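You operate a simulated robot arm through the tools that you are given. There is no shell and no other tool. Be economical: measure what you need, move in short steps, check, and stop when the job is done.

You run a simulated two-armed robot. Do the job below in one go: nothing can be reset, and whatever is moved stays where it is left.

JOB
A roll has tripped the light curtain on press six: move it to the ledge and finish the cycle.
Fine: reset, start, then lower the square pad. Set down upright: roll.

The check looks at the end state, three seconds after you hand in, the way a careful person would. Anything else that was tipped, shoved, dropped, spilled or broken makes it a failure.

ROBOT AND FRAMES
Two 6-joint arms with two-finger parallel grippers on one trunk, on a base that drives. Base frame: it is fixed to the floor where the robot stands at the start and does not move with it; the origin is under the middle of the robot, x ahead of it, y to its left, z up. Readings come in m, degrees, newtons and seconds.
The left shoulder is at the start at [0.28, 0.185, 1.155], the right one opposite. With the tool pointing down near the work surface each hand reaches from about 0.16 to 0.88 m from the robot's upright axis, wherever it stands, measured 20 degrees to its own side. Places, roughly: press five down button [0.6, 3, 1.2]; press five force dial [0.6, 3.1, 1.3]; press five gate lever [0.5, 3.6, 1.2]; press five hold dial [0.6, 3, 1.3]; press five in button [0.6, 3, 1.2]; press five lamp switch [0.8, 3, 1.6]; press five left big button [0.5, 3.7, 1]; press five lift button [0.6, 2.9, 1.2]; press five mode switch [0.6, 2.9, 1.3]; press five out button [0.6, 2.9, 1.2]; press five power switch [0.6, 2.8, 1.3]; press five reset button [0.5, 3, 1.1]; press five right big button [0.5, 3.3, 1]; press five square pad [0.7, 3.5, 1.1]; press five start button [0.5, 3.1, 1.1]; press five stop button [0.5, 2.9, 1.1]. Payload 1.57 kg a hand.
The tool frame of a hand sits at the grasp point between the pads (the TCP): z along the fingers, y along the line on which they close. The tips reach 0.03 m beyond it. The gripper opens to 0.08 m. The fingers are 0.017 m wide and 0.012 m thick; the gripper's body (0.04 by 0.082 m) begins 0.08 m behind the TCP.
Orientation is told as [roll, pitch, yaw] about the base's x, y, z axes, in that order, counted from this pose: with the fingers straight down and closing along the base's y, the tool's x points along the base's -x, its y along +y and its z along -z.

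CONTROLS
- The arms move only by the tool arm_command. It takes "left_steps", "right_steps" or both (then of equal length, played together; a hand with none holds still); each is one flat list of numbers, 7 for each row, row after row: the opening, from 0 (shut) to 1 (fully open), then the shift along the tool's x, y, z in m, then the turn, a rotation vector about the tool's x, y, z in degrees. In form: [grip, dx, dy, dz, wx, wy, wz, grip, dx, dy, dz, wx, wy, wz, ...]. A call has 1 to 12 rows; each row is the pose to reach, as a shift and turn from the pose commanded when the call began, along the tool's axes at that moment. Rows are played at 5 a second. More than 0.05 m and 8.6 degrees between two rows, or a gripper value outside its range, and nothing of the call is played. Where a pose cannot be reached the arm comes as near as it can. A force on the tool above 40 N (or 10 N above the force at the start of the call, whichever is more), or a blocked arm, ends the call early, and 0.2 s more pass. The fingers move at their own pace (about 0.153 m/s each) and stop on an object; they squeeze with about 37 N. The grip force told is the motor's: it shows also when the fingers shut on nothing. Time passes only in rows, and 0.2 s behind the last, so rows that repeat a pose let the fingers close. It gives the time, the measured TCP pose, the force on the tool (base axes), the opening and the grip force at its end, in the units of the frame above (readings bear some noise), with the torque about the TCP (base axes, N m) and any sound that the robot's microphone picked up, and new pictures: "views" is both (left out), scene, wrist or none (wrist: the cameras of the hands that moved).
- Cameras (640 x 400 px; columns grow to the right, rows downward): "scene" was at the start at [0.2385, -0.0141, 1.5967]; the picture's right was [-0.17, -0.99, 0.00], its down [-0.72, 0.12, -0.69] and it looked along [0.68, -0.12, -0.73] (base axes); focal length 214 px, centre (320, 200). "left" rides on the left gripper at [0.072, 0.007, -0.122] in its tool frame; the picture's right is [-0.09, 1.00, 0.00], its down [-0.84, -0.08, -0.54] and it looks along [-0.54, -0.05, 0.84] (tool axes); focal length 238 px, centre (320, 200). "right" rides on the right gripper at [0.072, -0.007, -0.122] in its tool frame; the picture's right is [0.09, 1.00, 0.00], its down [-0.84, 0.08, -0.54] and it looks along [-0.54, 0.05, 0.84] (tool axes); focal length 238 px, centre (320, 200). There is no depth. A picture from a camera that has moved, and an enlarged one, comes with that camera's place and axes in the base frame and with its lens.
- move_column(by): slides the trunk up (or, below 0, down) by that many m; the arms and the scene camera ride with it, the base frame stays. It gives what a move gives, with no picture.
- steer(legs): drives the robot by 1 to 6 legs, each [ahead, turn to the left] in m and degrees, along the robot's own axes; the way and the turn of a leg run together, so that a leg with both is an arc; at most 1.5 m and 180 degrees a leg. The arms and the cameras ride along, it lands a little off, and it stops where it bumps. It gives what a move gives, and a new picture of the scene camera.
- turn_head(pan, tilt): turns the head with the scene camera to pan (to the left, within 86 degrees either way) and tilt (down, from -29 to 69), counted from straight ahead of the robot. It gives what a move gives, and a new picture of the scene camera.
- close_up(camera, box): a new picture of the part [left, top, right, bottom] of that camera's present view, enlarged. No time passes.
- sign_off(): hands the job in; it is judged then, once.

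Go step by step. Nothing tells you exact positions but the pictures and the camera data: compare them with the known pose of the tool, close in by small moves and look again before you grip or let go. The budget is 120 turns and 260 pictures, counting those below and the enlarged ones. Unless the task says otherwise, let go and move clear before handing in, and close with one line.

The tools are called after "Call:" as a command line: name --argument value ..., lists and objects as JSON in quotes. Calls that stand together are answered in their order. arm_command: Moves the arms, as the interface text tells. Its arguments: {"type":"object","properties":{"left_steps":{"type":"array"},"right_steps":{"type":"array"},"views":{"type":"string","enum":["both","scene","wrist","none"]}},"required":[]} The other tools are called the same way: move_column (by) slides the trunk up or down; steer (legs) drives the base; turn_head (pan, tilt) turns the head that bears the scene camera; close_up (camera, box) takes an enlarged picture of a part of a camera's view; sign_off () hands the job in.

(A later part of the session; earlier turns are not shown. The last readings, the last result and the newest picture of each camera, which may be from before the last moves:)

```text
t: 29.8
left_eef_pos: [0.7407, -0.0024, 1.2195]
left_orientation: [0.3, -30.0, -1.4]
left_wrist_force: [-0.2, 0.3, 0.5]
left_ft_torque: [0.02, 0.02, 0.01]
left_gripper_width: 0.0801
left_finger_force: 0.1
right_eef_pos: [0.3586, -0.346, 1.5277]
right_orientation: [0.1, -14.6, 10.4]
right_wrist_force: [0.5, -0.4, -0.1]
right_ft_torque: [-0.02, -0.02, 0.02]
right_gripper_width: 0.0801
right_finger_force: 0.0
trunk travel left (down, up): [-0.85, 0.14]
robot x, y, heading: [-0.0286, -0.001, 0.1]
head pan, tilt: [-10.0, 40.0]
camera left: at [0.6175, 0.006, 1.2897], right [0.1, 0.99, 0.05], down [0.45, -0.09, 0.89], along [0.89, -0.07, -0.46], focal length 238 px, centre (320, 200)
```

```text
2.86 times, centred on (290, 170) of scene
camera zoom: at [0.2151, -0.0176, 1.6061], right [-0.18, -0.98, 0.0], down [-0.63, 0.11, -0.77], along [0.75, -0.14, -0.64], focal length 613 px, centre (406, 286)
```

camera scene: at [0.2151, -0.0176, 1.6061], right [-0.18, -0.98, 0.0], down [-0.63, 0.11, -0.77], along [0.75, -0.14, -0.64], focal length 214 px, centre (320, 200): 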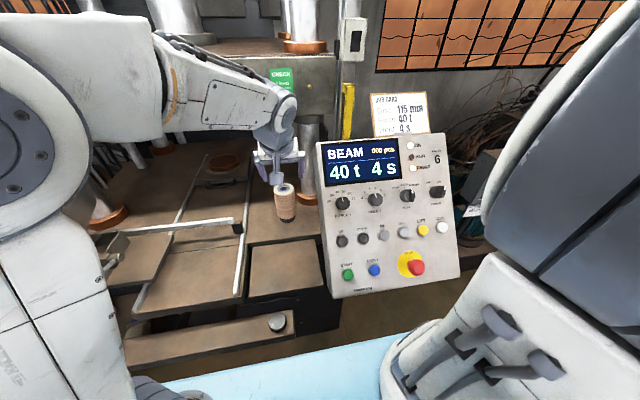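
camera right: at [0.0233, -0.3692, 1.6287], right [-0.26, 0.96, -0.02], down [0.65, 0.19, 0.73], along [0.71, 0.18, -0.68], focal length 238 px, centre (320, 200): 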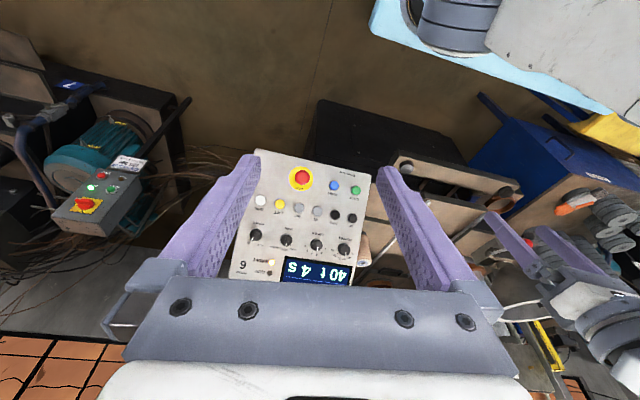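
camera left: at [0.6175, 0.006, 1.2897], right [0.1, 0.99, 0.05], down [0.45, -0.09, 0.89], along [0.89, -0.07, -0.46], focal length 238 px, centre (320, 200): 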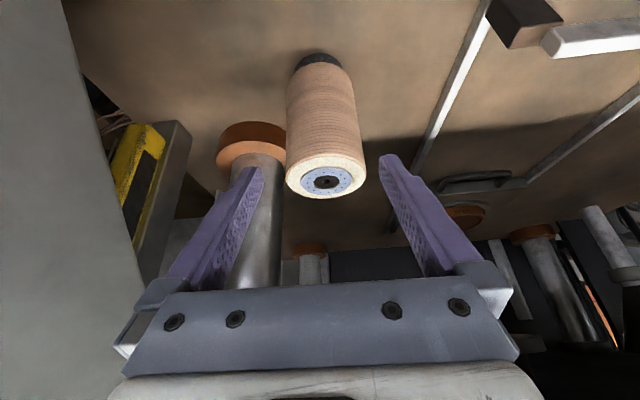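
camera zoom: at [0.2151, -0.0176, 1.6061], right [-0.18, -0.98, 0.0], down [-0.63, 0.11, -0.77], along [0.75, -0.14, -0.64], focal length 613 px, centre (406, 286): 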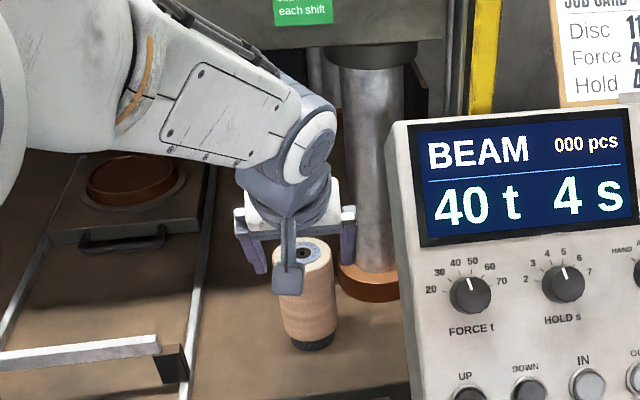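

Aligned to about 2 mm; I'll apply that and go the rest of the way down, still open.

Call:
arm_command --left_steps '[1, 0, 0.0023, 0.02, 0, 0, 0, 1, -0.0005, 0.0023, 0.04, 0, 0, 0, 1, -0.001, 0.0023, 0.06, 0, 0, 0, 1, -0.001, 0.0023, 0.08, 0, 0, 0, 1, -0.001, 0.0023, 0.096, 0, 0, 0]' --views "both"

Call:
close_up --camera "scene" --box '[250, 140, 330, 240]'

```text
t: 30.9
left_eef_pos: [0.7891, 0.0007, 1.1371]
left_orientation: [0.3, -30.0, -1.1]
left_wrist_force: [0.5, 0.4, -1.3]
left_ft_torque: [-0.01, 0.01, -0.05]
left_gripper_width: 0.0802
left_finger_force: 0.1
right_eef_pos: [0.3592, -0.3454, 1.5275]
right_orientation: [0.1, -14.6, 10.3]
right_wrist_force: [-0.4, -0.4, 0.0]
right_ft_torque: [0.0, 0.04, -0.02]
right_gripper_width: 0.0798
right_finger_force: 0.1
trunk travel left (down, up): [-0.85, 0.14]
robot x, y, heading: [-0.0325, -0.0011, -0.4]
head pan, tilt: [-10.0, 40.0]
camera scene: at [0.2152, -0.0176, 1.6061], right [-0.18, -0.98, 0.0], down [-0.63, 0.11, -0.77], along [0.75, -0.14, -0.64], focal length 214 px, centre (320, 200)
camera left: at [0.666, 0.0084, 1.2063], right [0.1, 0.99, 0.05], down [0.45, -0.09, 0.89], along [0.89, -0.07, -0.46], focal length 238 px, centre (320, 200)
```

scene: 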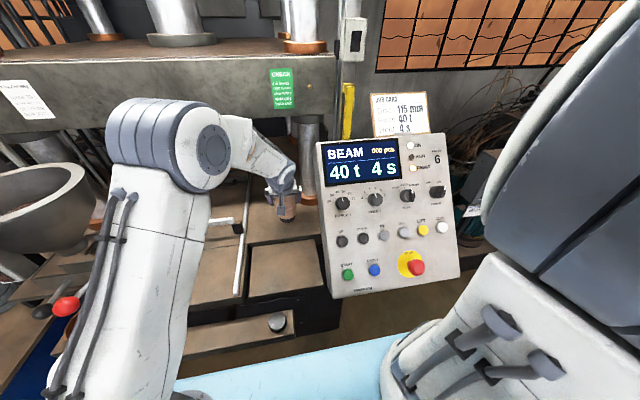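
left: 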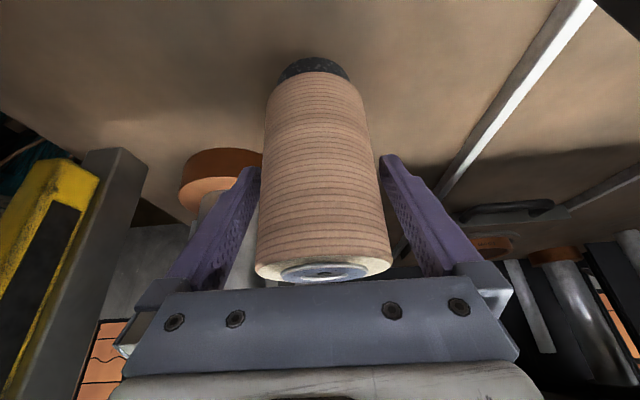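

```text
4.00 times, centred on (290, 190) of scene
camera zoom: at [0.2152, -0.0176, 1.6061], right [-0.18, -0.98, 0.0], down [-0.63, 0.11, -0.77], along [0.75, -0.14, -0.64], focal length 858 px, centre (440, 240)
```

zoom: 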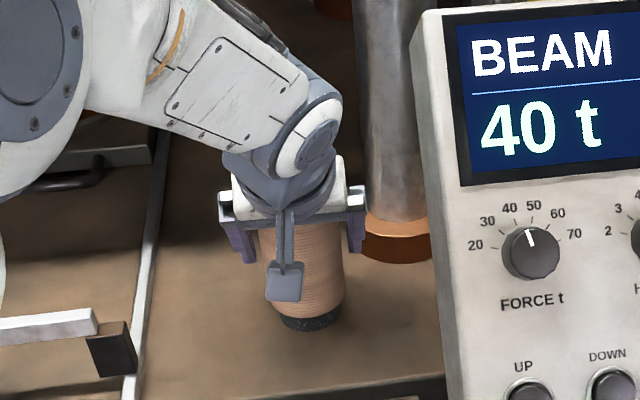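

The fingers straddle the roll. Closing.

Call:
arm_command --left_steps '[0.7, 0, 0, 0, 0, 0, 0, 0, 0, 0, 0, 0, 0, 0, 0, 0, 0, 0, 0, 0, 0, 0, 0, 0, 0, 0, 0, 0]' --views "wrist"

```text
t: 31.9
left_eef_pos: [0.7887, -0.0, 1.137]
left_orientation: [0.3, -29.9, -1.3]
left_wrist_force: [-0.1, -0.5, 0.2]
left_ft_torque: [-0.19, -0.03, 0.01]
left_gripper_width: 0.0676
left_finger_force: 36.8
right_eef_pos: [0.3594, -0.3458, 1.5287]
right_orientation: [0.1, -14.6, 10.3]
right_wrist_force: [0.8, 0.0, 0.3]
right_ft_torque: [-0.02, -0.02, 0.0]
right_gripper_width: 0.0802
right_finger_force: 0.0
trunk travel left (down, up): [-0.85, 0.14]
robot x, y, heading: [-0.028, -0.0004, 0.0]
head pan, tilt: [-10.0, 40.0]
camera left: at [0.6659, 0.0082, 1.2065], right [0.1, 0.99, 0.05], down [0.45, -0.09, 0.89], along [0.89, -0.07, -0.46], focal length 238 px, centre (320, 200)
```

left: 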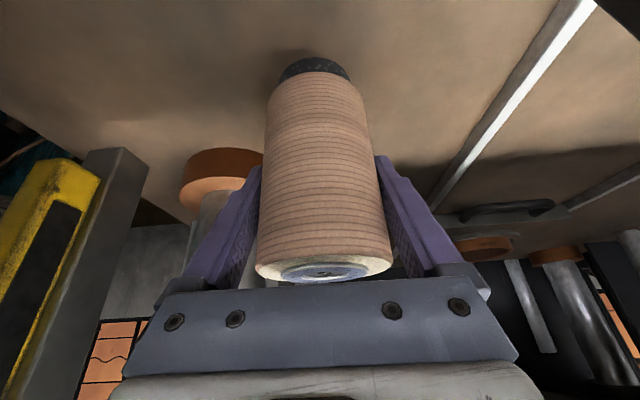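

Gripped (0.068 m). Lifting 6 cm straight up, then back over the ledge plate.

Call:
arm_command --left_steps '[0, -0.01, 0, -0.0173, 0, 0, 0, 0, -0.02, 0, -0.035, 0, 0, 0, 0, -0.03, 0, -0.052, 0, 0, 0, 0, 0.0046, 0.006, -0.072, 0, 0, 0, 0, 0.039, 0.012, -0.092, 0, 0, 0, 0, 0.074, 0.018, -0.112, 0, 0, 0, 0, 0.1086, 0.023, -0.132, 0, 0, 0, 0, 0.1345, 0.026, -0.147, 0, 0, 0]' --views "both"

Call:
close_up --camera "scene" --box '[210, 140, 370, 320]'

```text
t: 33.8
left_eef_pos: [0.5997, 0.0301, 1.1977]
left_orientation: [0.2, -30.0, -1.2]
left_wrist_force: [0.7, 0.1, -4.6]
left_ft_torque: [0.0, -0.01, -0.06]
left_gripper_width: 0.0675
left_finger_force: 37.0
right_eef_pos: [0.3594, -0.3453, 1.5267]
right_orientation: [0.1, -14.7, 10.3]
right_wrist_force: [-1.1, 0.3, -0.5]
right_ft_torque: [0.0, 0.02, -0.03]
right_gripper_width: 0.0801
right_finger_force: 0.1
trunk travel left (down, up): [-0.85, 0.14]
robot x, y, heading: [-0.0273, -0.0038, -0.3]
head pan, tilt: [-10.0, 40.0]
camera scene: at [0.2152, -0.0175, 1.6061], right [-0.18, -0.98, 0.0], down [-0.63, 0.11, -0.77], along [0.75, -0.14, -0.64], focal length 214 px, centre (320, 200)
camera left: at [0.4758, 0.0381, 1.2674], right [0.1, 0.99, 0.05], down [0.45, -0.09, 0.89], along [0.89, -0.07, -0.46], focal length 238 px, centre (320, 200)
```

scene: 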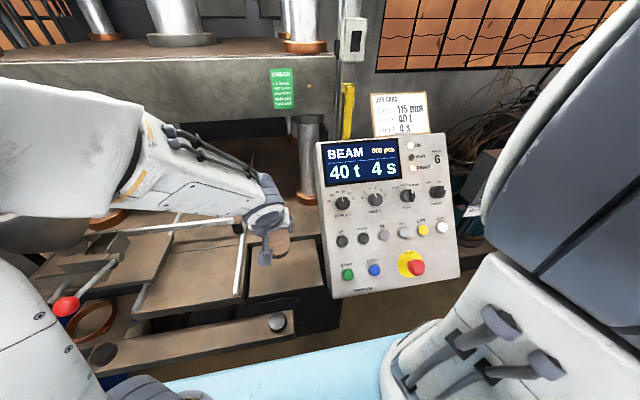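
left: 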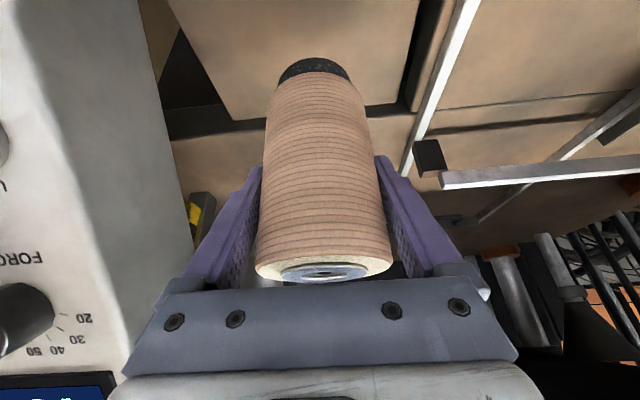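

```text
2.22 times, centred on (290, 230) of scene
camera zoom: at [0.2152, -0.0175, 1.6061], right [-0.18, -0.98, 0.0], down [-0.63, 0.11, -0.77], along [0.75, -0.14, -0.64], focal length 477 px, centre (387, 133)
```

zoom: 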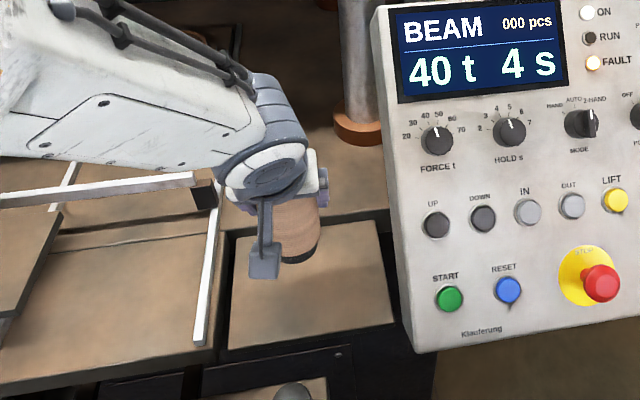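

Roll held upright over the plate. Lowering most of the way, then checking.

Call:
arm_command --left_steps '[0, 0.01, 0, 0.0173, 0, 0, 0, 0, 0.02, 0, 0.0346, 0, 0, 0, 0, 0.0275, 0, 0.0476, 0, 0, 0, 0, 0.0325, 0, 0.0563, 0, 0, 0]' --views "wrist"

Call:
close_up --camera "scene" --box '[230, 190, 330, 310]'

```text
t: 34.8
left_eef_pos: [0.5982, 0.0313, 1.1327]
left_orientation: [0.3, -30.1, -1.3]
left_wrist_force: [0.7, 0.1, -5.5]
left_ft_torque: [0.01, 0.03, 0.01]
left_gripper_width: 0.0677
left_finger_force: 37.0
right_eef_pos: [0.3591, -0.3456, 1.5276]
right_orientation: [0.1, -14.5, 10.3]
right_wrist_force: [-0.1, -0.2, 0.2]
right_ft_torque: [0.01, -0.05, 0.02]
right_gripper_width: 0.0799
right_finger_force: 0.0
trunk travel left (down, up): [-0.85, 0.14]
robot x, y, heading: [-0.0267, -0.004, -0.2]
head pan, tilt: [-10.0, 40.0]
camera left: at [0.4755, 0.039, 1.2024], right [0.1, 0.99, 0.05], down [0.45, -0.09, 0.89], along [0.89, -0.07, -0.46], focal length 238 px, centre (320, 200)
```

left: 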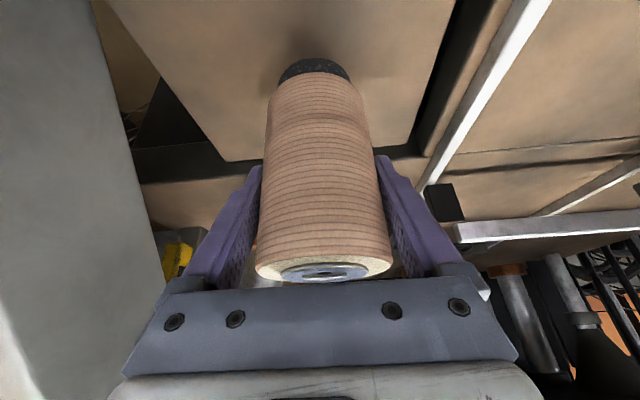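

```text
3.33 times, centred on (280, 250) of scene
camera zoom: at [0.2153, -0.0175, 1.606], right [-0.18, -0.98, 0.0], down [-0.63, 0.11, -0.77], along [0.75, -0.14, -0.64], focal length 715 px, centre (453, 33)
```

zoom: 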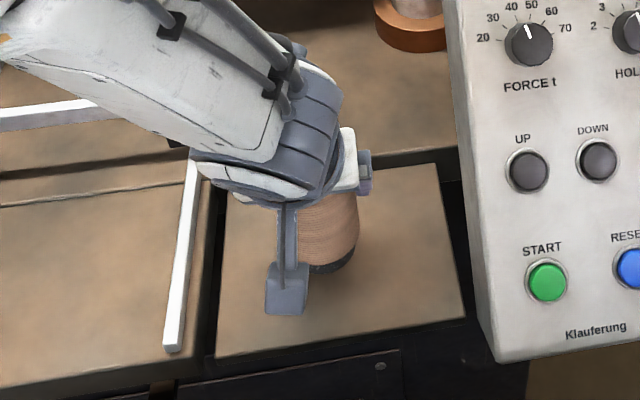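

Call:
arm_command --left_steps '[0, 0.0015, 0, 0.0026, 0, 0, 0, 0, 0.003, 0, 0.0052, 0, 0, 0, 0, 0.004, 0, 0.0069, 0, 0, 0]' --views "wrist"

```text
t: 35.5
left_eef_pos: [0.5984, 0.0309, 1.1232]
left_orientation: [0.2, -30.0, -1.3]
left_wrist_force: [-0.6, 0.0, -4.2]
left_ft_torque: [0.0, 0.0, 0.02]
left_gripper_width: 0.0676
left_finger_force: 37.4
right_eef_pos: [0.3589, -0.3465, 1.5283]
right_orientation: [0.0, -14.5, 10.4]
right_wrist_force: [0.1, 0.3, -0.8]
right_ft_torque: [0.0, 0.01, 0.02]
right_gripper_width: 0.0801
right_finger_force: 0.1
trunk travel left (down, up): [-0.85, 0.14]
robot x, y, heading: [-0.03, 0.0, -0.1]
head pan, tilt: [-10.0, 40.0]
camera left: at [0.4755, 0.0389, 1.1941], right [0.1, 0.99, 0.05], down [0.45, -0.09, 0.89], along [0.89, -0.07, -0.46], focal length 238 px, centre (320, 200)
```

left: 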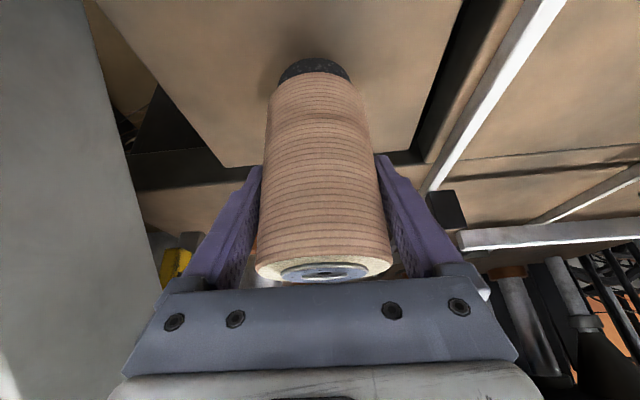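

Not in contact yet; stepping down 2 mm at a time.

Call:
arm_command --left_steps '[0, 0.001, 0, 0.0017, 0, 0, 0, 0, 0.002, 0, 0.0035, 0, 0, 0]' --views "none"

```text
t: 36.1
left_eef_pos: [0.5984, 0.0316, 1.1209]
left_orientation: [0.4, -30.0, -1.3]
left_wrist_force: [-0.7, 0.1, -3.9]
left_ft_torque: [-0.03, -0.02, -0.02]
left_gripper_width: 0.0674
left_finger_force: 37.2
right_eef_pos: [0.3581, -0.3457, 1.5272]
right_orientation: [0.1, -14.4, 10.3]
right_wrist_force: [1.1, -0.4, 0.7]
right_ft_torque: [0.02, 0.0, 0.02]
right_gripper_width: 0.0799
right_finger_force: 0.1
trunk travel left (down, up): [-0.85, 0.14]
robot x, y, heading: [-0.0237, 0.0007, -0.2]
head pan, tilt: [-10.0, 40.0]
```

Call:
arm_command --left_steps '[0, 0.001, 0, 0.0017, 0, 0, 0, 0, 0.002, 0, 0.0035, 0, 0, 0]' --views "none"

Call:
close_up --camera "left" --box '[250, 30, 400, 120]'

```text
t: 36.8
left_eef_pos: [0.5991, 0.0325, 1.1163]
left_orientation: [0.3, -29.9, -1.3]
left_wrist_force: [0.8, -0.3, -3.6]
left_ft_torque: [-0.02, -0.01, -0.01]
left_gripper_width: 0.0675
left_finger_force: 37.4
right_eef_pos: [0.3578, -0.3456, 1.528]
right_orientation: [0.2, -14.5, 10.2]
right_wrist_force: [-0.1, -0.1, -0.9]
right_ft_torque: [0.0, 0.03, -0.01]
right_gripper_width: 0.0799
right_finger_force: 0.0
trunk travel left (down, up): [-0.85, 0.14]
robot x, y, heading: [-0.0305, -0.0038, -0.3]
head pan, tilt: [-10.0, 40.0]
```

```text
4.27 times, centred on (325, 75) of left
camera zoom: at [0.4757, 0.0395, 1.1866], right [0.1, 0.99, 0.05], down [0.45, -0.09, 0.89], along [0.89, -0.07, -0.46], focal length 1017 px, centre (299, 733)
```

zoom: 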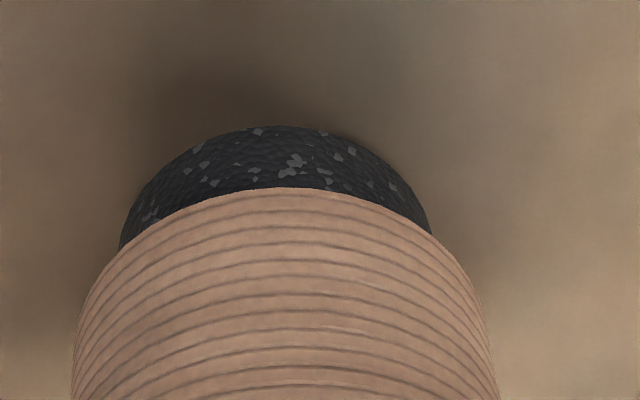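

Call:
arm_command --left_steps '[0, 0.001, 0, 0.0017, 0, 0, 0, 0, 0.002, 0, 0.0035, 0, 0, 0, 0, 0.002, 0, 0.0035, 0, 0, 0]' --views "none"

Call:
close_up --camera "scene" --box '[250, 220, 310, 290]'

```text
t: 37.5
left_eef_pos: [0.5984, 0.0309, 1.1144]
left_orientation: [0.2, -30.3, -1.2]
left_wrist_force: [0.0, 4.8, 28.4]
left_ft_torque: [-0.37, -0.21, -0.15]
left_gripper_width: 0.0664
left_finger_force: 37.0
right_eef_pos: [0.3573, -0.3457, 1.5277]
right_orientation: [0.0, -14.6, 10.3]
right_wrist_force: [-0.3, -0.3, 0.1]
right_ft_torque: [-0.03, -0.03, -0.02]
right_gripper_width: 0.0803
right_finger_force: 0.1
trunk travel left (down, up): [-0.85, 0.14]
robot x, y, heading: [-0.0287, 0.0006, -0.4]
head pan, tilt: [-10.0, 40.0]
```

```text
5.71 times, centred on (280, 255) of scene
camera zoom: at [0.2141, -0.0172, 1.6065], right [-0.18, -0.98, 0.0], down [-0.63, 0.11, -0.77], along [0.75, -0.14, -0.64], focal length 1226 px, centre (549, -114)
```

zoom: 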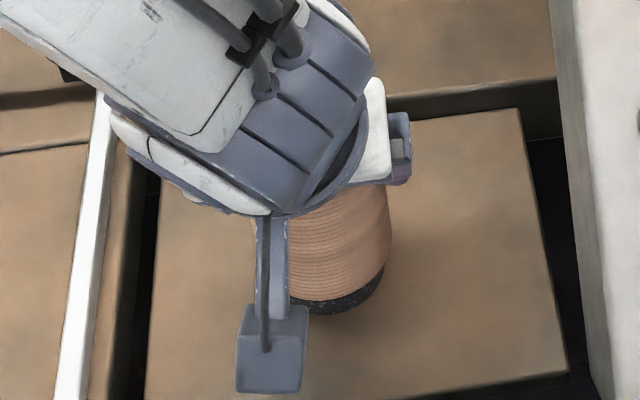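

Contact made (about 33 N down). I'll ease up 2 mm to relieve it and open.

Call:
arm_command --left_steps '[0, -0.0009, 0, -0.0016, 0, 0, 0, 0, -0.0009, 0, -0.0016, 0, 0, 0]' --views "none"

```text
t: 38.1
left_eef_pos: [0.5975, 0.0306, 1.1135]
left_orientation: [0.3, -29.9, -1.2]
left_wrist_force: [5.4, 0.4, 9.5]
left_ft_torque: [-0.32, -0.71, 0.07]
left_gripper_width: 0.0673
left_finger_force: 37.1
right_eef_pos: [0.3582, -0.3461, 1.5275]
right_orientation: [0.1, -14.6, 10.3]
right_wrist_force: [-0.4, 0.5, -0.3]
right_ft_torque: [-0.02, -0.01, 0.01]
right_gripper_width: 0.0798
right_finger_force: 0.1
trunk travel left (down, up): [-0.85, 0.14]
robot x, y, heading: [-0.0306, 0.0024, -0.2]
head pan, tilt: [-10.0, 40.0]
```

Call:
arm_command --left_steps '[0, -0.0003, 0, -0.0005, 0, 0, 0, 0.4, -0.0003, 0, -0.0005, 0, 0, 0, 1, -0.0003, 0, -0.0005, 0, 0, 0, 1, -0.0003, 0, -0.0005, 0, 0, 0, 1, -0.0003, 0, -0.0005, 0, 0, 0]' --views "wrist"

```text
t: 39.4
left_eef_pos: [0.5972, 0.0315, 1.1149]
left_orientation: [0.2, -30.0, -1.4]
left_wrist_force: [0.6, 0.6, -0.3]
left_ft_torque: [-0.03, 0.02, -0.01]
left_gripper_width: 0.0797
left_finger_force: 0.0
right_eef_pos: [0.3596, -0.3465, 1.5272]
right_orientation: [0.1, -14.6, 10.4]
right_wrist_force: [-0.6, 0.3, -0.7]
right_ft_torque: [-0.02, 0.0, 0.01]
right_gripper_width: 0.0797
right_finger_force: 0.0
trunk travel left (down, up): [-0.85, 0.14]
robot x, y, heading: [-0.0274, -0.0033, -0.3]
head pan, tilt: [-10.0, 40.0]
camera left: at [0.4752, 0.0392, 1.185], right [0.1, 0.99, 0.05], down [0.45, -0.09, 0.89], along [0.89, -0.07, -0.46], focal length 238 px, centre (320, 200)
```

left: 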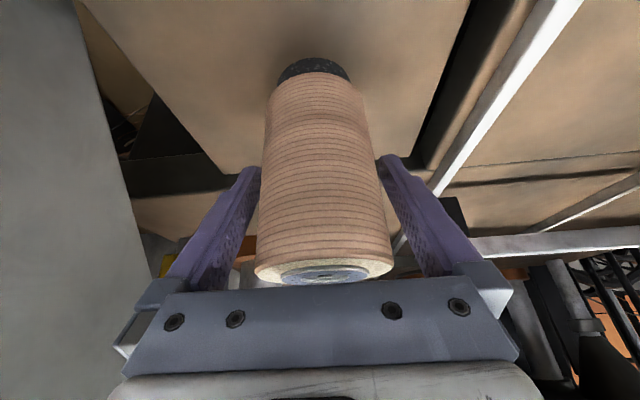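

Released; the roll stands. Backing out along the approach direction and moving the hand up and to the left.

Call:
arm_command --left_steps '[1, 0, 0, -0.025, 0, 0, 0, 1, 0, 0, -0.06, 0, 0, 0, 1, 0, 0, -0.1, 0, 0, 0, 1, 0, 0, -0.14, 0, 0, 0, 1, 0, 0, -0.18, 0, 0, 0, 1, 0, 0.03, -0.21, 0, 0, 0]' --views "both"

Call:
close_up --camera "scene" --box '[210, 140, 370, 320]'

```text
t: 40.8
left_eef_pos: [0.5187, 0.0391, 1.2875]
left_orientation: [0.3, -29.9, -1.3]
left_wrist_force: [0.1, 0.9, 0.5]
left_ft_torque: [0.02, -0.01, 0.0]
left_gripper_width: 0.0795
left_finger_force: 0.1
left hand out of reach, approached as far as the arm can: row 6
right_eef_pos: [0.3578, -0.346, 1.5285]
right_orientation: [0.1, -14.7, 10.3]
right_wrist_force: [-0.9, 0.1, 0.8]
right_ft_torque: [0.02, -0.04, 0.02]
right_gripper_width: 0.08
right_finger_force: 0.0
trunk travel left (down, up): [-0.85, 0.14]
robot x, y, heading: [-0.0295, -0.0008, -0.2]
head pan, tilt: [-10.0, 40.0]
camera scene: at [0.2149, -0.0174, 1.6061], right [-0.18, -0.98, 0.0], down [-0.63, 0.11, -0.77], along [0.75, -0.14, -0.64], focal length 214 px, centre (320, 200)
camera left: at [0.3966, 0.0464, 1.3576], right [0.1, 0.99, 0.05], down [0.45, -0.09, 0.89], along [0.89, -0.07, -0.46], focal length 238 px, centre (320, 200)
```

scene: 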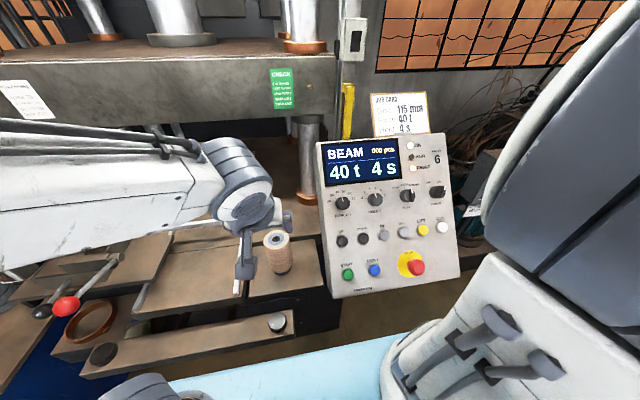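
left: 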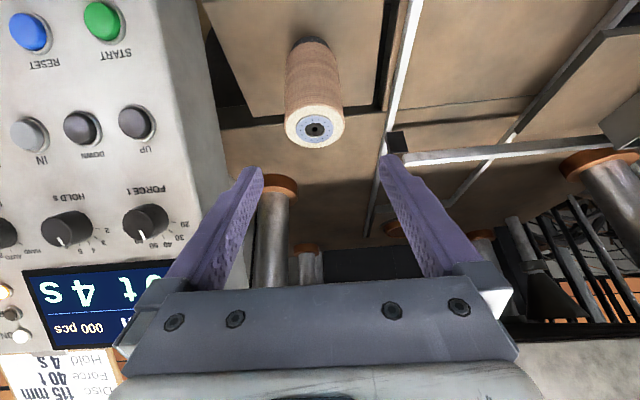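

```text
2.22 times, centred on (290, 230) of scene
camera zoom: at [0.2149, -0.0174, 1.6061], right [-0.18, -0.98, 0.0], down [-0.63, 0.11, -0.77], along [0.75, -0.14, -0.64], focal length 477 px, centre (387, 133)
```

zoom: 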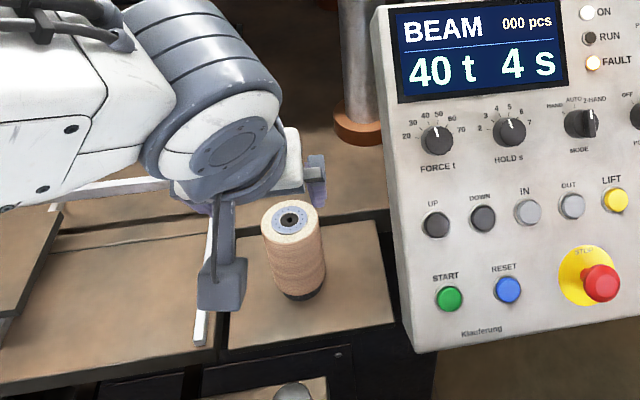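

The roll stands upright on the ledge. Next, move the left hand up and aside to its earlier hover so it's clear of the press opening and the roll.

Call:
arm_command --left_steps '[1, -0.012, 0.03, -0.02, 0, 4.3, 0, 1, -0.024, 0.06, -0.041, 0, 8.6, 0, 1, -0.035, 0.09, -0.061, 0, 12.9, 0, 1, -0.047, 0.12, -0.082, 0, 17.2, 0, 1, -0.059, 0.15, -0.102, 0, 21.4, 0, 1, -0.071, 0.18, -0.123, 0, 25.7, 0, 1, -0.0825, 0.21, -0.143, 0, 30, 0]' --views "both"

Call:
close_up --camera "scene" --box '[310, 90, 470, 300]'

```text
t: 42.4
left_eef_pos: [0.5217, 0.2494, 1.4523]
left_orientation: [0.1, 0.2, -1.2]
left_wrist_force: [0.0, 0.0, 0.1]
left_ft_torque: [-0.01, 0.01, -0.04]
left_gripper_width: 0.08
left_finger_force: 0.0
left hand out of reach, approached as far as the arm can: row 1, 2, 3, 4
right_eef_pos: [0.3594, -0.3456, 1.5281]
right_orientation: [0.1, -14.7, 10.2]
right_wrist_force: [-0.5, 0.8, -1.3]
right_ft_torque: [0.0, -0.02, -0.02]
right_gripper_width: 0.08
right_finger_force: 0.0
trunk travel left (down, up): [-0.85, 0.14]
robot x, y, heading: [-0.0288, -0.0024, -0.2]
head pan, tilt: [-10.0, 40.0]
camera scene: at [0.2151, -0.0174, 1.606], right [-0.18, -0.98, 0.0], down [-0.63, 0.11, -0.77], along [0.75, -0.14, -0.64], focal length 214 px, centre (320, 200)
camera left: at [0.4506, 0.2569, 1.575], right [0.11, 0.99, 0.0], down [0.84, -0.1, 0.54], along [0.54, -0.06, -0.84], focal length 238 px, centre (320, 200)
```

scene: 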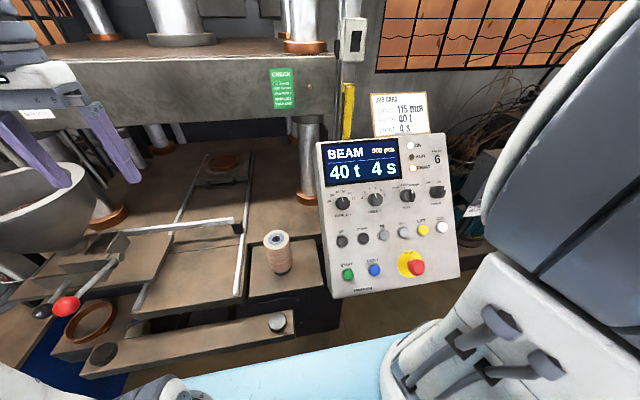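
left: 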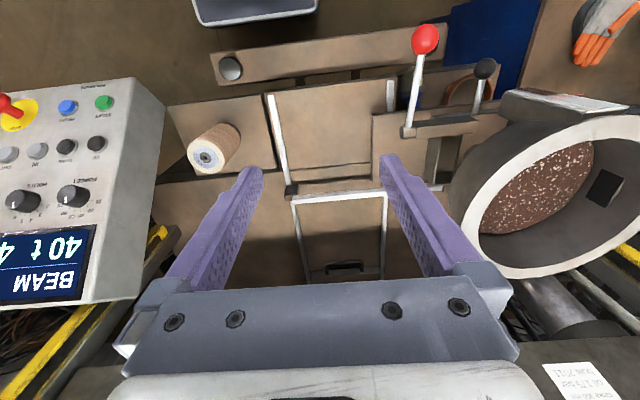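

```text
1.90 times, centred on (390, 195) of scene
camera zoom: at [0.2151, -0.0174, 1.606], right [-0.18, -0.98, 0.0], down [-0.63, 0.11, -0.77], along [0.75, -0.14, -0.64], focal length 408 px, centre (187, 210)
```

zoom: 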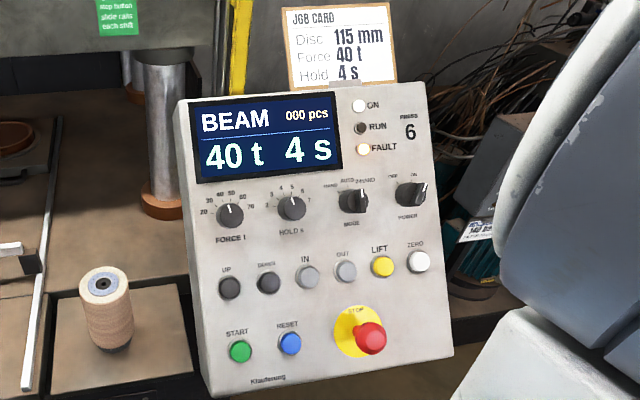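

Button positions by triangulation: START ≈ (0.493, −0.142, 1.112), RESET ≈ (0.493, −0.212, 1.112), panel normal tilted ~51° from vertical. I'll back off 0.12 m for arm room, and check the mode knob up close.

Call:
steer --legs '[[-0.12, 0]]'

Call:
close_up --camera "scene" --box '[330, 120, 470, 260]'

```text
t: 43.6
left_eef_pos: [0.4012, 0.2505, 1.452]
left_orientation: [0.3, 0.0, -1.1]
left_wrist_force: [0.1, 0.3, 0.5]
left_ft_torque: [0.01, 0.01, 0.0]
left_gripper_width: 0.0801
left_finger_force: 0.1
right_eef_pos: [0.2371, -0.3462, 1.5292]
right_orientation: [0.1, -14.6, 10.3]
right_wrist_force: [0.5, 0.6, 0.1]
right_ft_torque: [0.0, 0.04, -0.04]
right_gripper_width: 0.0799
right_finger_force: 0.0
trunk travel left (down, up): [-0.85, 0.14]
robot x, y, heading: [-0.1478, -0.0041, -0.1]
head pan, tilt: [-10.0, 40.0]
camera scene: at [0.0944, -0.017, 1.6061], right [-0.18, -0.98, 0.0], down [-0.63, 0.11, -0.77], along [0.75, -0.14, -0.64], focal length 214 px, centre (320, 200)
```

scene: 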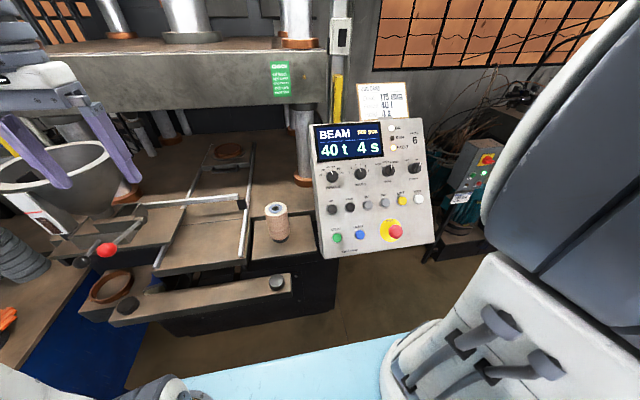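

```text
2.86 times, centred on (400, 190) of scene
camera zoom: at [0.0944, -0.017, 1.6061], right [-0.18, -0.98, 0.0], down [-0.63, 0.11, -0.77], along [0.75, -0.14, -0.64], focal length 613 px, centre (91, 229)
```

zoom: 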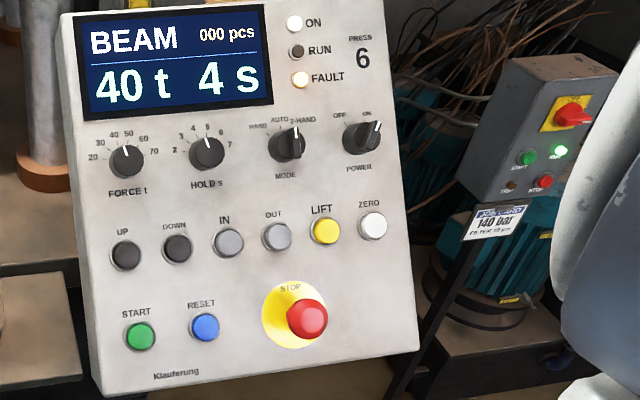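

I'll bring the right hand, fingers shut, toward a point above RESET, first levelling out its yaw.

Call:
arm_command --right_steps '[0, -0.018, 0.018, 0.027, 0.43, 0, 1.66, 0, -0.036, 0.037, 0.054, 0.87, 0, 3.3, 0, -0.054, 0.055, 0.081, 1.3, 0, 5, 0, -0.072, 0.073, 0.108, 1.73, 0, 6.6, 0, -0.09, 0.092, 0.135, 2.2, 0, 8.3, 0, -0.1077, 0.11, 0.1615, 2.6, 0, 9.97]' --views "none"

```text
t: 45.0
left_eef_pos: [0.4015, 0.2509, 1.4519]
left_orientation: [0.3, 0.0, -1.2]
left_wrist_force: [-0.3, -0.7, 0.8]
left_ft_torque: [0.02, 0.0, -0.01]
left_gripper_width: 0.0798
left_finger_force: 0.1
right_eef_pos: [0.4086, -0.2127, 1.4054]
right_orientation: [0.1, -14.5, 0.0]
right_wrist_force: [0.0, 0.0, 0.3]
right_ft_torque: [0.01, -0.02, 0.03]
right_gripper_width: 0.0
right_finger_force: 21.2
right hand out of reach, approached as far as the arm can: row 1, 2, 3, 4, 5, 6
trunk travel left (down, up): [-0.85, 0.14]
robot x, y, heading: [-0.1508, -0.0014, -0.1]
head pan, tilt: [-10.0, 40.0]
```

Call:
arm_command --right_steps '[0, 0.007, 0, 0.036, 0, -5, 0, 0, 0.014, 0, 0.073, 0, -10, 0, 0, 0.021, 0, 0.109, 0, -15, 0, 0, 0.028, 0, 0.145, 0, -20, 0, 0, 0.036, 0, 0.182, 0, -25.5, 0]' --views "both"

```text
t: 46.2
left_eef_pos: [0.4015, 0.2503, 1.4516]
left_orientation: [0.3, 0.0, -1.1]
left_wrist_force: [0.1, -0.8, 0.8]
left_ft_torque: [0.01, 0.0, -0.01]
left_gripper_width: 0.0801
left_finger_force: 0.1
right_eef_pos: [0.4528, -0.2246, 1.2499]
right_orientation: [0.1, -39.9, -0.1]
right_wrist_force: [-0.3, 0.9, 0.0]
right_ft_torque: [0.0, 0.02, -0.03]
right_gripper_width: 0.0002
right_finger_force: 21.5
right hand out of reach, approached as far as the arm can: row 1, 2, 3, 4, 5
trunk travel left (down, up): [-0.85, 0.14]
robot x, y, heading: [-0.1484, -0.0013, -0.1]
head pan, tilt: [-10.0, 40.0]
camera scene: at [0.0942, -0.017, 1.6061], right [-0.18, -0.98, 0.0], down [-0.63, 0.11, -0.77], along [0.75, -0.14, -0.64], focal length 214 px, centre (320, 200)
camera right: at [0.3191, -0.2322, 1.2975], right [-0.07, 1.0, -0.06], down [0.29, 0.08, 0.95], along [0.95, 0.05, -0.3], focal length 238 px, centre (320, 200)
```

scene: 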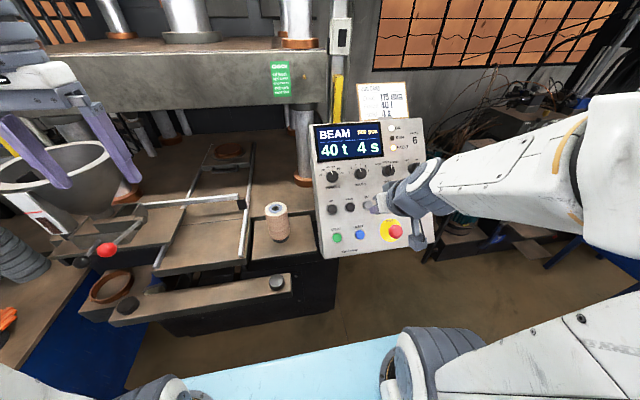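
right: 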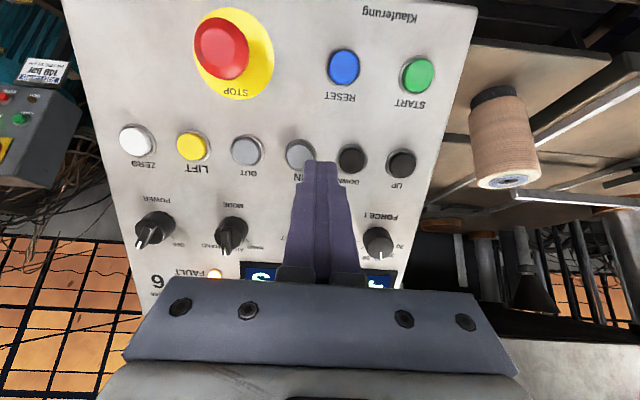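

I'm too near for this tilt. Back another 0.09 m, then continue.

Call:
steer --legs '[[-0.09, 0]]'

```text
t: 47.3
left_eef_pos: [0.3116, 0.2498, 1.4517]
left_orientation: [0.3, 0.0, -1.2]
left_wrist_force: [-0.1, 0.5, 0.3]
left_ft_torque: [0.0, 0.02, 0.0]
left_gripper_width: 0.0799
left_finger_force: 0.0
right_eef_pos: [0.3628, -0.226, 1.2509]
right_orientation: [0.2, -39.7, -0.1]
right_wrist_force: [1.0, 0.1, -0.6]
right_ft_torque: [0.0, 0.02, 0.02]
right_gripper_width: 0.0
right_finger_force: 21.3
trunk travel left (down, up): [-0.85, 0.14]
robot x, y, heading: [-0.2386, 0.0006, -0.2]
head pan, tilt: [-10.0, 40.0]
camera scene: at [0.0036, -0.0169, 1.6061], right [-0.18, -0.98, 0.0], down [-0.63, 0.11, -0.77], along [0.75, -0.14, -0.64], focal length 214 px, centre (320, 200)
```

scene: 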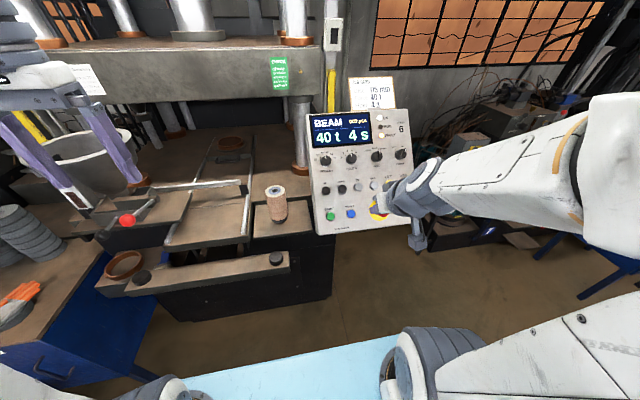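

Call:
arm_command --right_steps '[0, 0, 0.005, 0.03, 0, 0, 0, 0, -0.001, 0.01, 0.06, 0, 0, 0, 0, -0.002, 0.014, 0.09, 0, 0, 0, 0, -0.003, 0.014, 0.121, 0, 0, 0]' --views "both"

Call:
close_up --camera "right" --box '[220, 20, 420, 220]'

Call:
close_up --camera "scene" --box '[300, 90, 440, 250]'

```text
t: 48.3
left_eef_pos: [0.3111, 0.25, 1.4523]
left_orientation: [0.3, -0.1, -1.2]
left_wrist_force: [-0.6, -0.6, -0.1]
left_ft_torque: [0.03, -0.03, 0.0]
left_gripper_width: 0.08
left_finger_force: 0.0
right_eef_pos: [0.4414, -0.2116, 1.1605]
right_orientation: [-0.2, -39.8, 0.7]
right_wrist_force: [0.2, -1.0, -0.4]
right_ft_torque: [0.02, 0.01, 0.01]
right_gripper_width: 0.0
right_finger_force: 21.6
trunk travel left (down, up): [-0.85, 0.14]
robot x, y, heading: [-0.2414, -0.0016, -0.1]
head pan, tilt: [-10.0, 40.0]
camera scene: at [0.0031, -0.017, 1.6061], right [-0.18, -0.98, 0.0], down [-0.63, 0.11, -0.77], along [0.75, -0.14, -0.64], focal length 214 px, centre (320, 200)
camera right: at [0.3071, -0.2193, 1.2073], right [-0.08, 0.99, -0.06], down [0.3, 0.08, 0.95], along [0.95, 0.06, -0.3], focal length 238 px, centre (320, 200)
```

scene: 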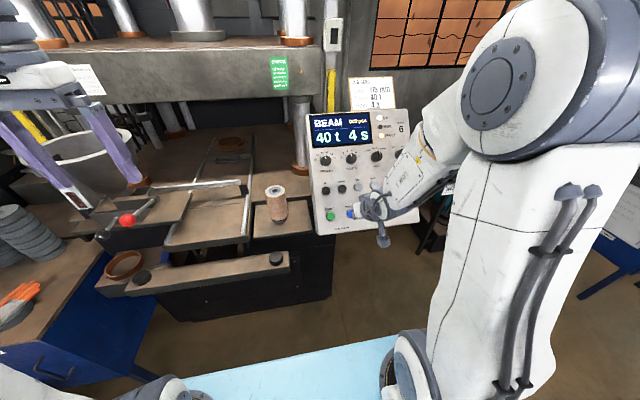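
right: 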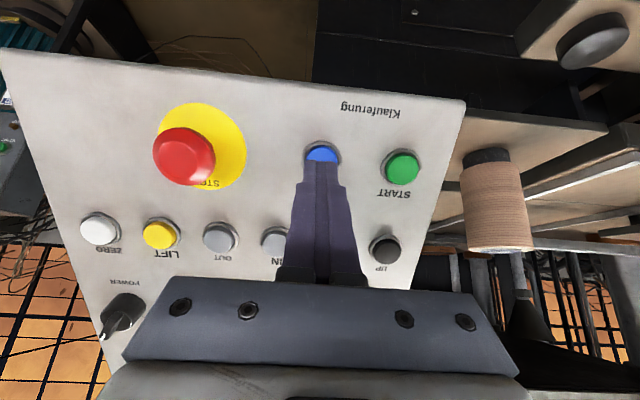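

```text
2.00 times, centred on (320, 120) of right
camera zoom: at [0.3071, -0.2193, 1.2073], right [-0.08, 0.99, -0.06], down [0.3, 0.08, 0.95], along [0.95, 0.06, -0.3], focal length 477 px, centre (320, 360)
```

zoom: 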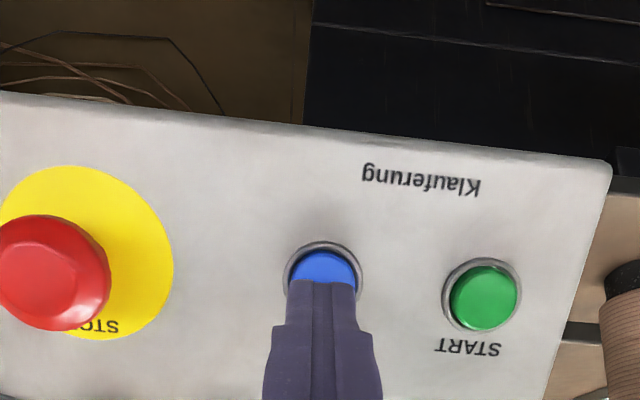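

```text
2.50 times, centred on (370, 170) of scene
camera zoom: at [0.0031, -0.017, 1.6061], right [-0.18, -0.98, 0.0], down [-0.63, 0.11, -0.77], along [0.75, -0.14, -0.64], focal length 536 px, centre (195, 275)
```

zoom: 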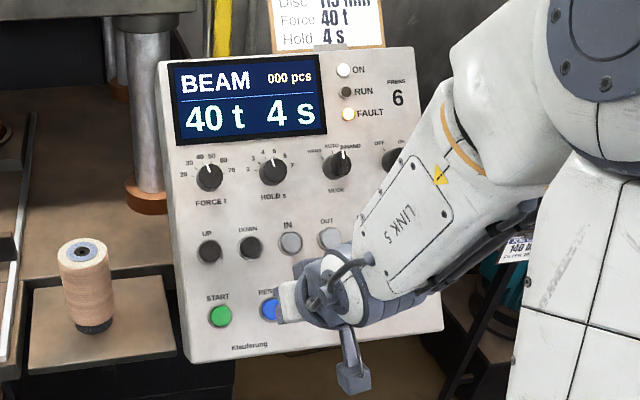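

Tip is lined up with RESET, about 4 cm off. Pressing along the panel normal in small steps.

Call:
arm_command --right_steps '[0, -0.004, 0.001, 0.02, 0, 0, 0, 0, -0.0069, 0.002, 0.0344, 0, 0, 0, 0, -0.0078, 0.002, 0.0393, 0, 0, 0, 0, -0.0084, 0.002, 0.0423, 0, 0, 0]' --views "wrist"

Call:
close_up --camera "scene" --box '[300, 90, 440, 250]'

```text
t: 49.5
left_eef_pos: [0.3082, 0.2501, 1.4521]
left_orientation: [0.3, -0.2, -1.2]
left_wrist_force: [-0.1, 0.1, -0.1]
left_ft_torque: [0.01, -0.03, 0.02]
left_gripper_width: 0.0801
left_finger_force: 0.1
right_eef_pos: [0.4719, -0.2116, 1.1353]
right_orientation: [0.5, -39.7, 0.0]
right_wrist_force: [-19.9, 3.6, 20.5]
right_ft_torque: [0.2, -0.21, -0.01]
right_gripper_width: 0.0
right_finger_force: 21.3
right hand out of reach, approached as far as the arm can: row 4
trunk travel left (down, up): [-0.85, 0.14]
robot x, y, heading: [-0.2413, -0.0042, 0.0]
head pan, tilt: [-10.0, 40.0]
heard: click
stopped in row 4 (right hand): the force on the tool passed its limit at 40 N (the readings are from after the stop); the commanded pose is now the measured one
camera right: at [0.3387, -0.2197, 1.1828], right [-0.08, 1.0, -0.05], down [0.3, 0.07, 0.95], along [0.95, 0.06, -0.3], focal length 238 px, centre (320, 200)
```

right: 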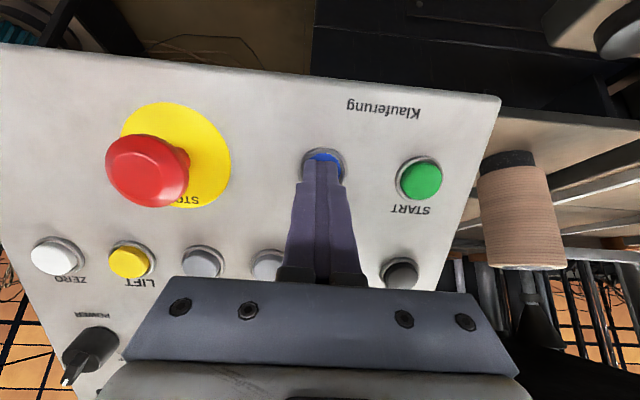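

```text
2.50 times, centred on (370, 170) of scene
camera zoom: at [0.0004, -0.0164, 1.6066], right [-0.18, -0.98, 0.0], down [-0.63, 0.11, -0.77], along [0.75, -0.14, -0.64], focal length 536 px, centre (195, 275)
```

zoom: 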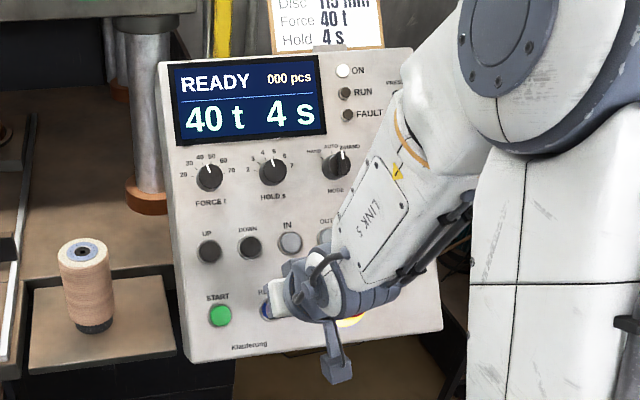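

RESET clicked: display says READY, FAULT off. Backing off 3 cm and sliding over to START.

Call:
arm_command --right_steps '[0, 0.003, 0, -0.015, 0, 0, 0, 0, 0.006, 0, -0.031, 0, 0, 0, 0, 0.006, 0.035, -0.031, 0, 0, 0, 0, 0.006, 0.07, -0.031, 0, 0, 0]' --views "wrist"

Call:
close_up --camera "right" --box '[220, 20, 420, 220]'

```text
t: 50.5
left_eef_pos: [0.3109, 0.251, 1.4529]
left_orientation: [0.3, 0.0, -1.2]
left_wrist_force: [0.0, 0.3, 0.7]
left_ft_torque: [0.02, -0.05, 0.03]
left_gripper_width: 0.0797
left_finger_force: 0.0
right_eef_pos: [0.4351, -0.1858, 1.1384]
right_orientation: [4.1, -36.2, -0.3]
right_wrist_force: [-0.8, 0.3, -0.1]
right_ft_torque: [-0.04, 0.0, -0.01]
right_gripper_width: 0.0
right_finger_force: 20.9
right hand out of reach, approached as far as the arm can: row 3, 4
trunk travel left (down, up): [-0.85, 0.14]
robot x, y, heading: [-0.2408, -0.0014, -0.3]
head pan, tilt: [-10.0, 40.0]
camera right: at [0.3058, -0.2008, 1.1945], right [-0.11, 0.99, 0.0], down [0.35, 0.04, 0.94], along [0.93, 0.11, -0.35], focal length 238 px, centre (320, 200)
```

right: 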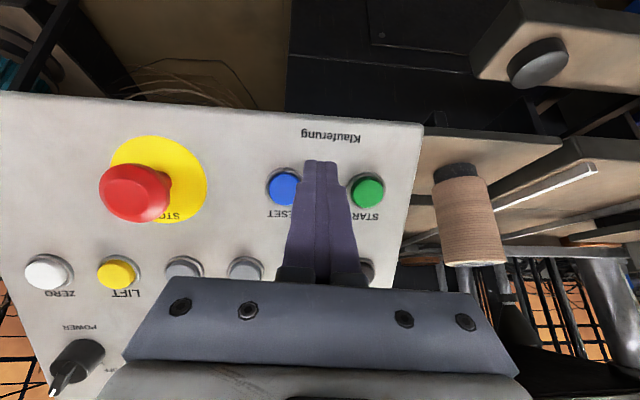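

```text
2.00 times, centred on (320, 120) of right
camera zoom: at [0.3058, -0.2008, 1.1945], right [-0.11, 0.99, 0.0], down [0.35, 0.04, 0.94], along [0.93, 0.11, -0.35], focal length 477 px, centre (320, 360)
```

zoom: 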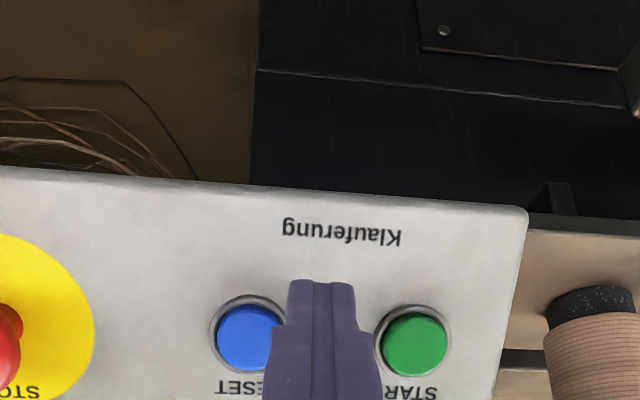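

The right arm can't reach START at this angle without crowding its own shoulder. I'll retract the right hand clear to the right and use the left hand for START.

Call:
arm_command --right_steps '[0, 0, 0, -0.04, 0, 0, 0, 0, 0, -0.01, -0.08, 0, 0, 0, 0, 0, -0.045, -0.1, 0, 0, 0, 0, 0, -0.085, -0.12, 0, 0, 0, 0, 0, -0.125, -0.13, 0, 0, 0, 0, 0, -0.165, -0.14, 0, 0, 0]' --views "scene"

```text
t: 51.9
left_eef_pos: [0.3105, 0.2499, 1.4517]
left_orientation: [0.3, 0.0, -1.2]
left_wrist_force: [-0.3, -0.1, -0.7]
left_ft_torque: [0.0, 0.0, 0.01]
left_gripper_width: 0.0798
left_finger_force: 0.0
right_eef_pos: [0.3607, -0.3072, 1.26]
right_orientation: [0.6, -39.5, 0.1]
right_wrist_force: [0.5, -0.3, -0.9]
right_ft_torque: [0.02, -0.01, 0.0]
right_gripper_width: 0.0
right_finger_force: 21.4
right hand out of reach, approached as far as the arm can: row 1, 2, 3, 4
trunk travel left (down, up): [-0.85, 0.14]
robot x, y, heading: [-0.2403, -0.0011, -0.2]
head pan, tilt: [-10.0, 40.0]
camera scene: at [0.0032, -0.0169, 1.606], right [-0.18, -0.98, 0.0], down [-0.63, 0.11, -0.77], along [0.75, -0.14, -0.64], focal length 214 px, centre (320, 200)
```

scene: 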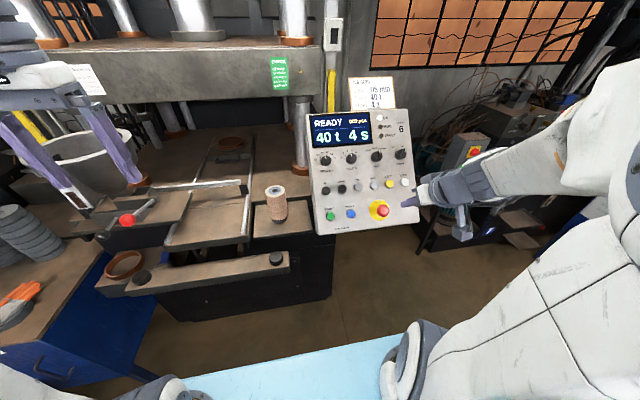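

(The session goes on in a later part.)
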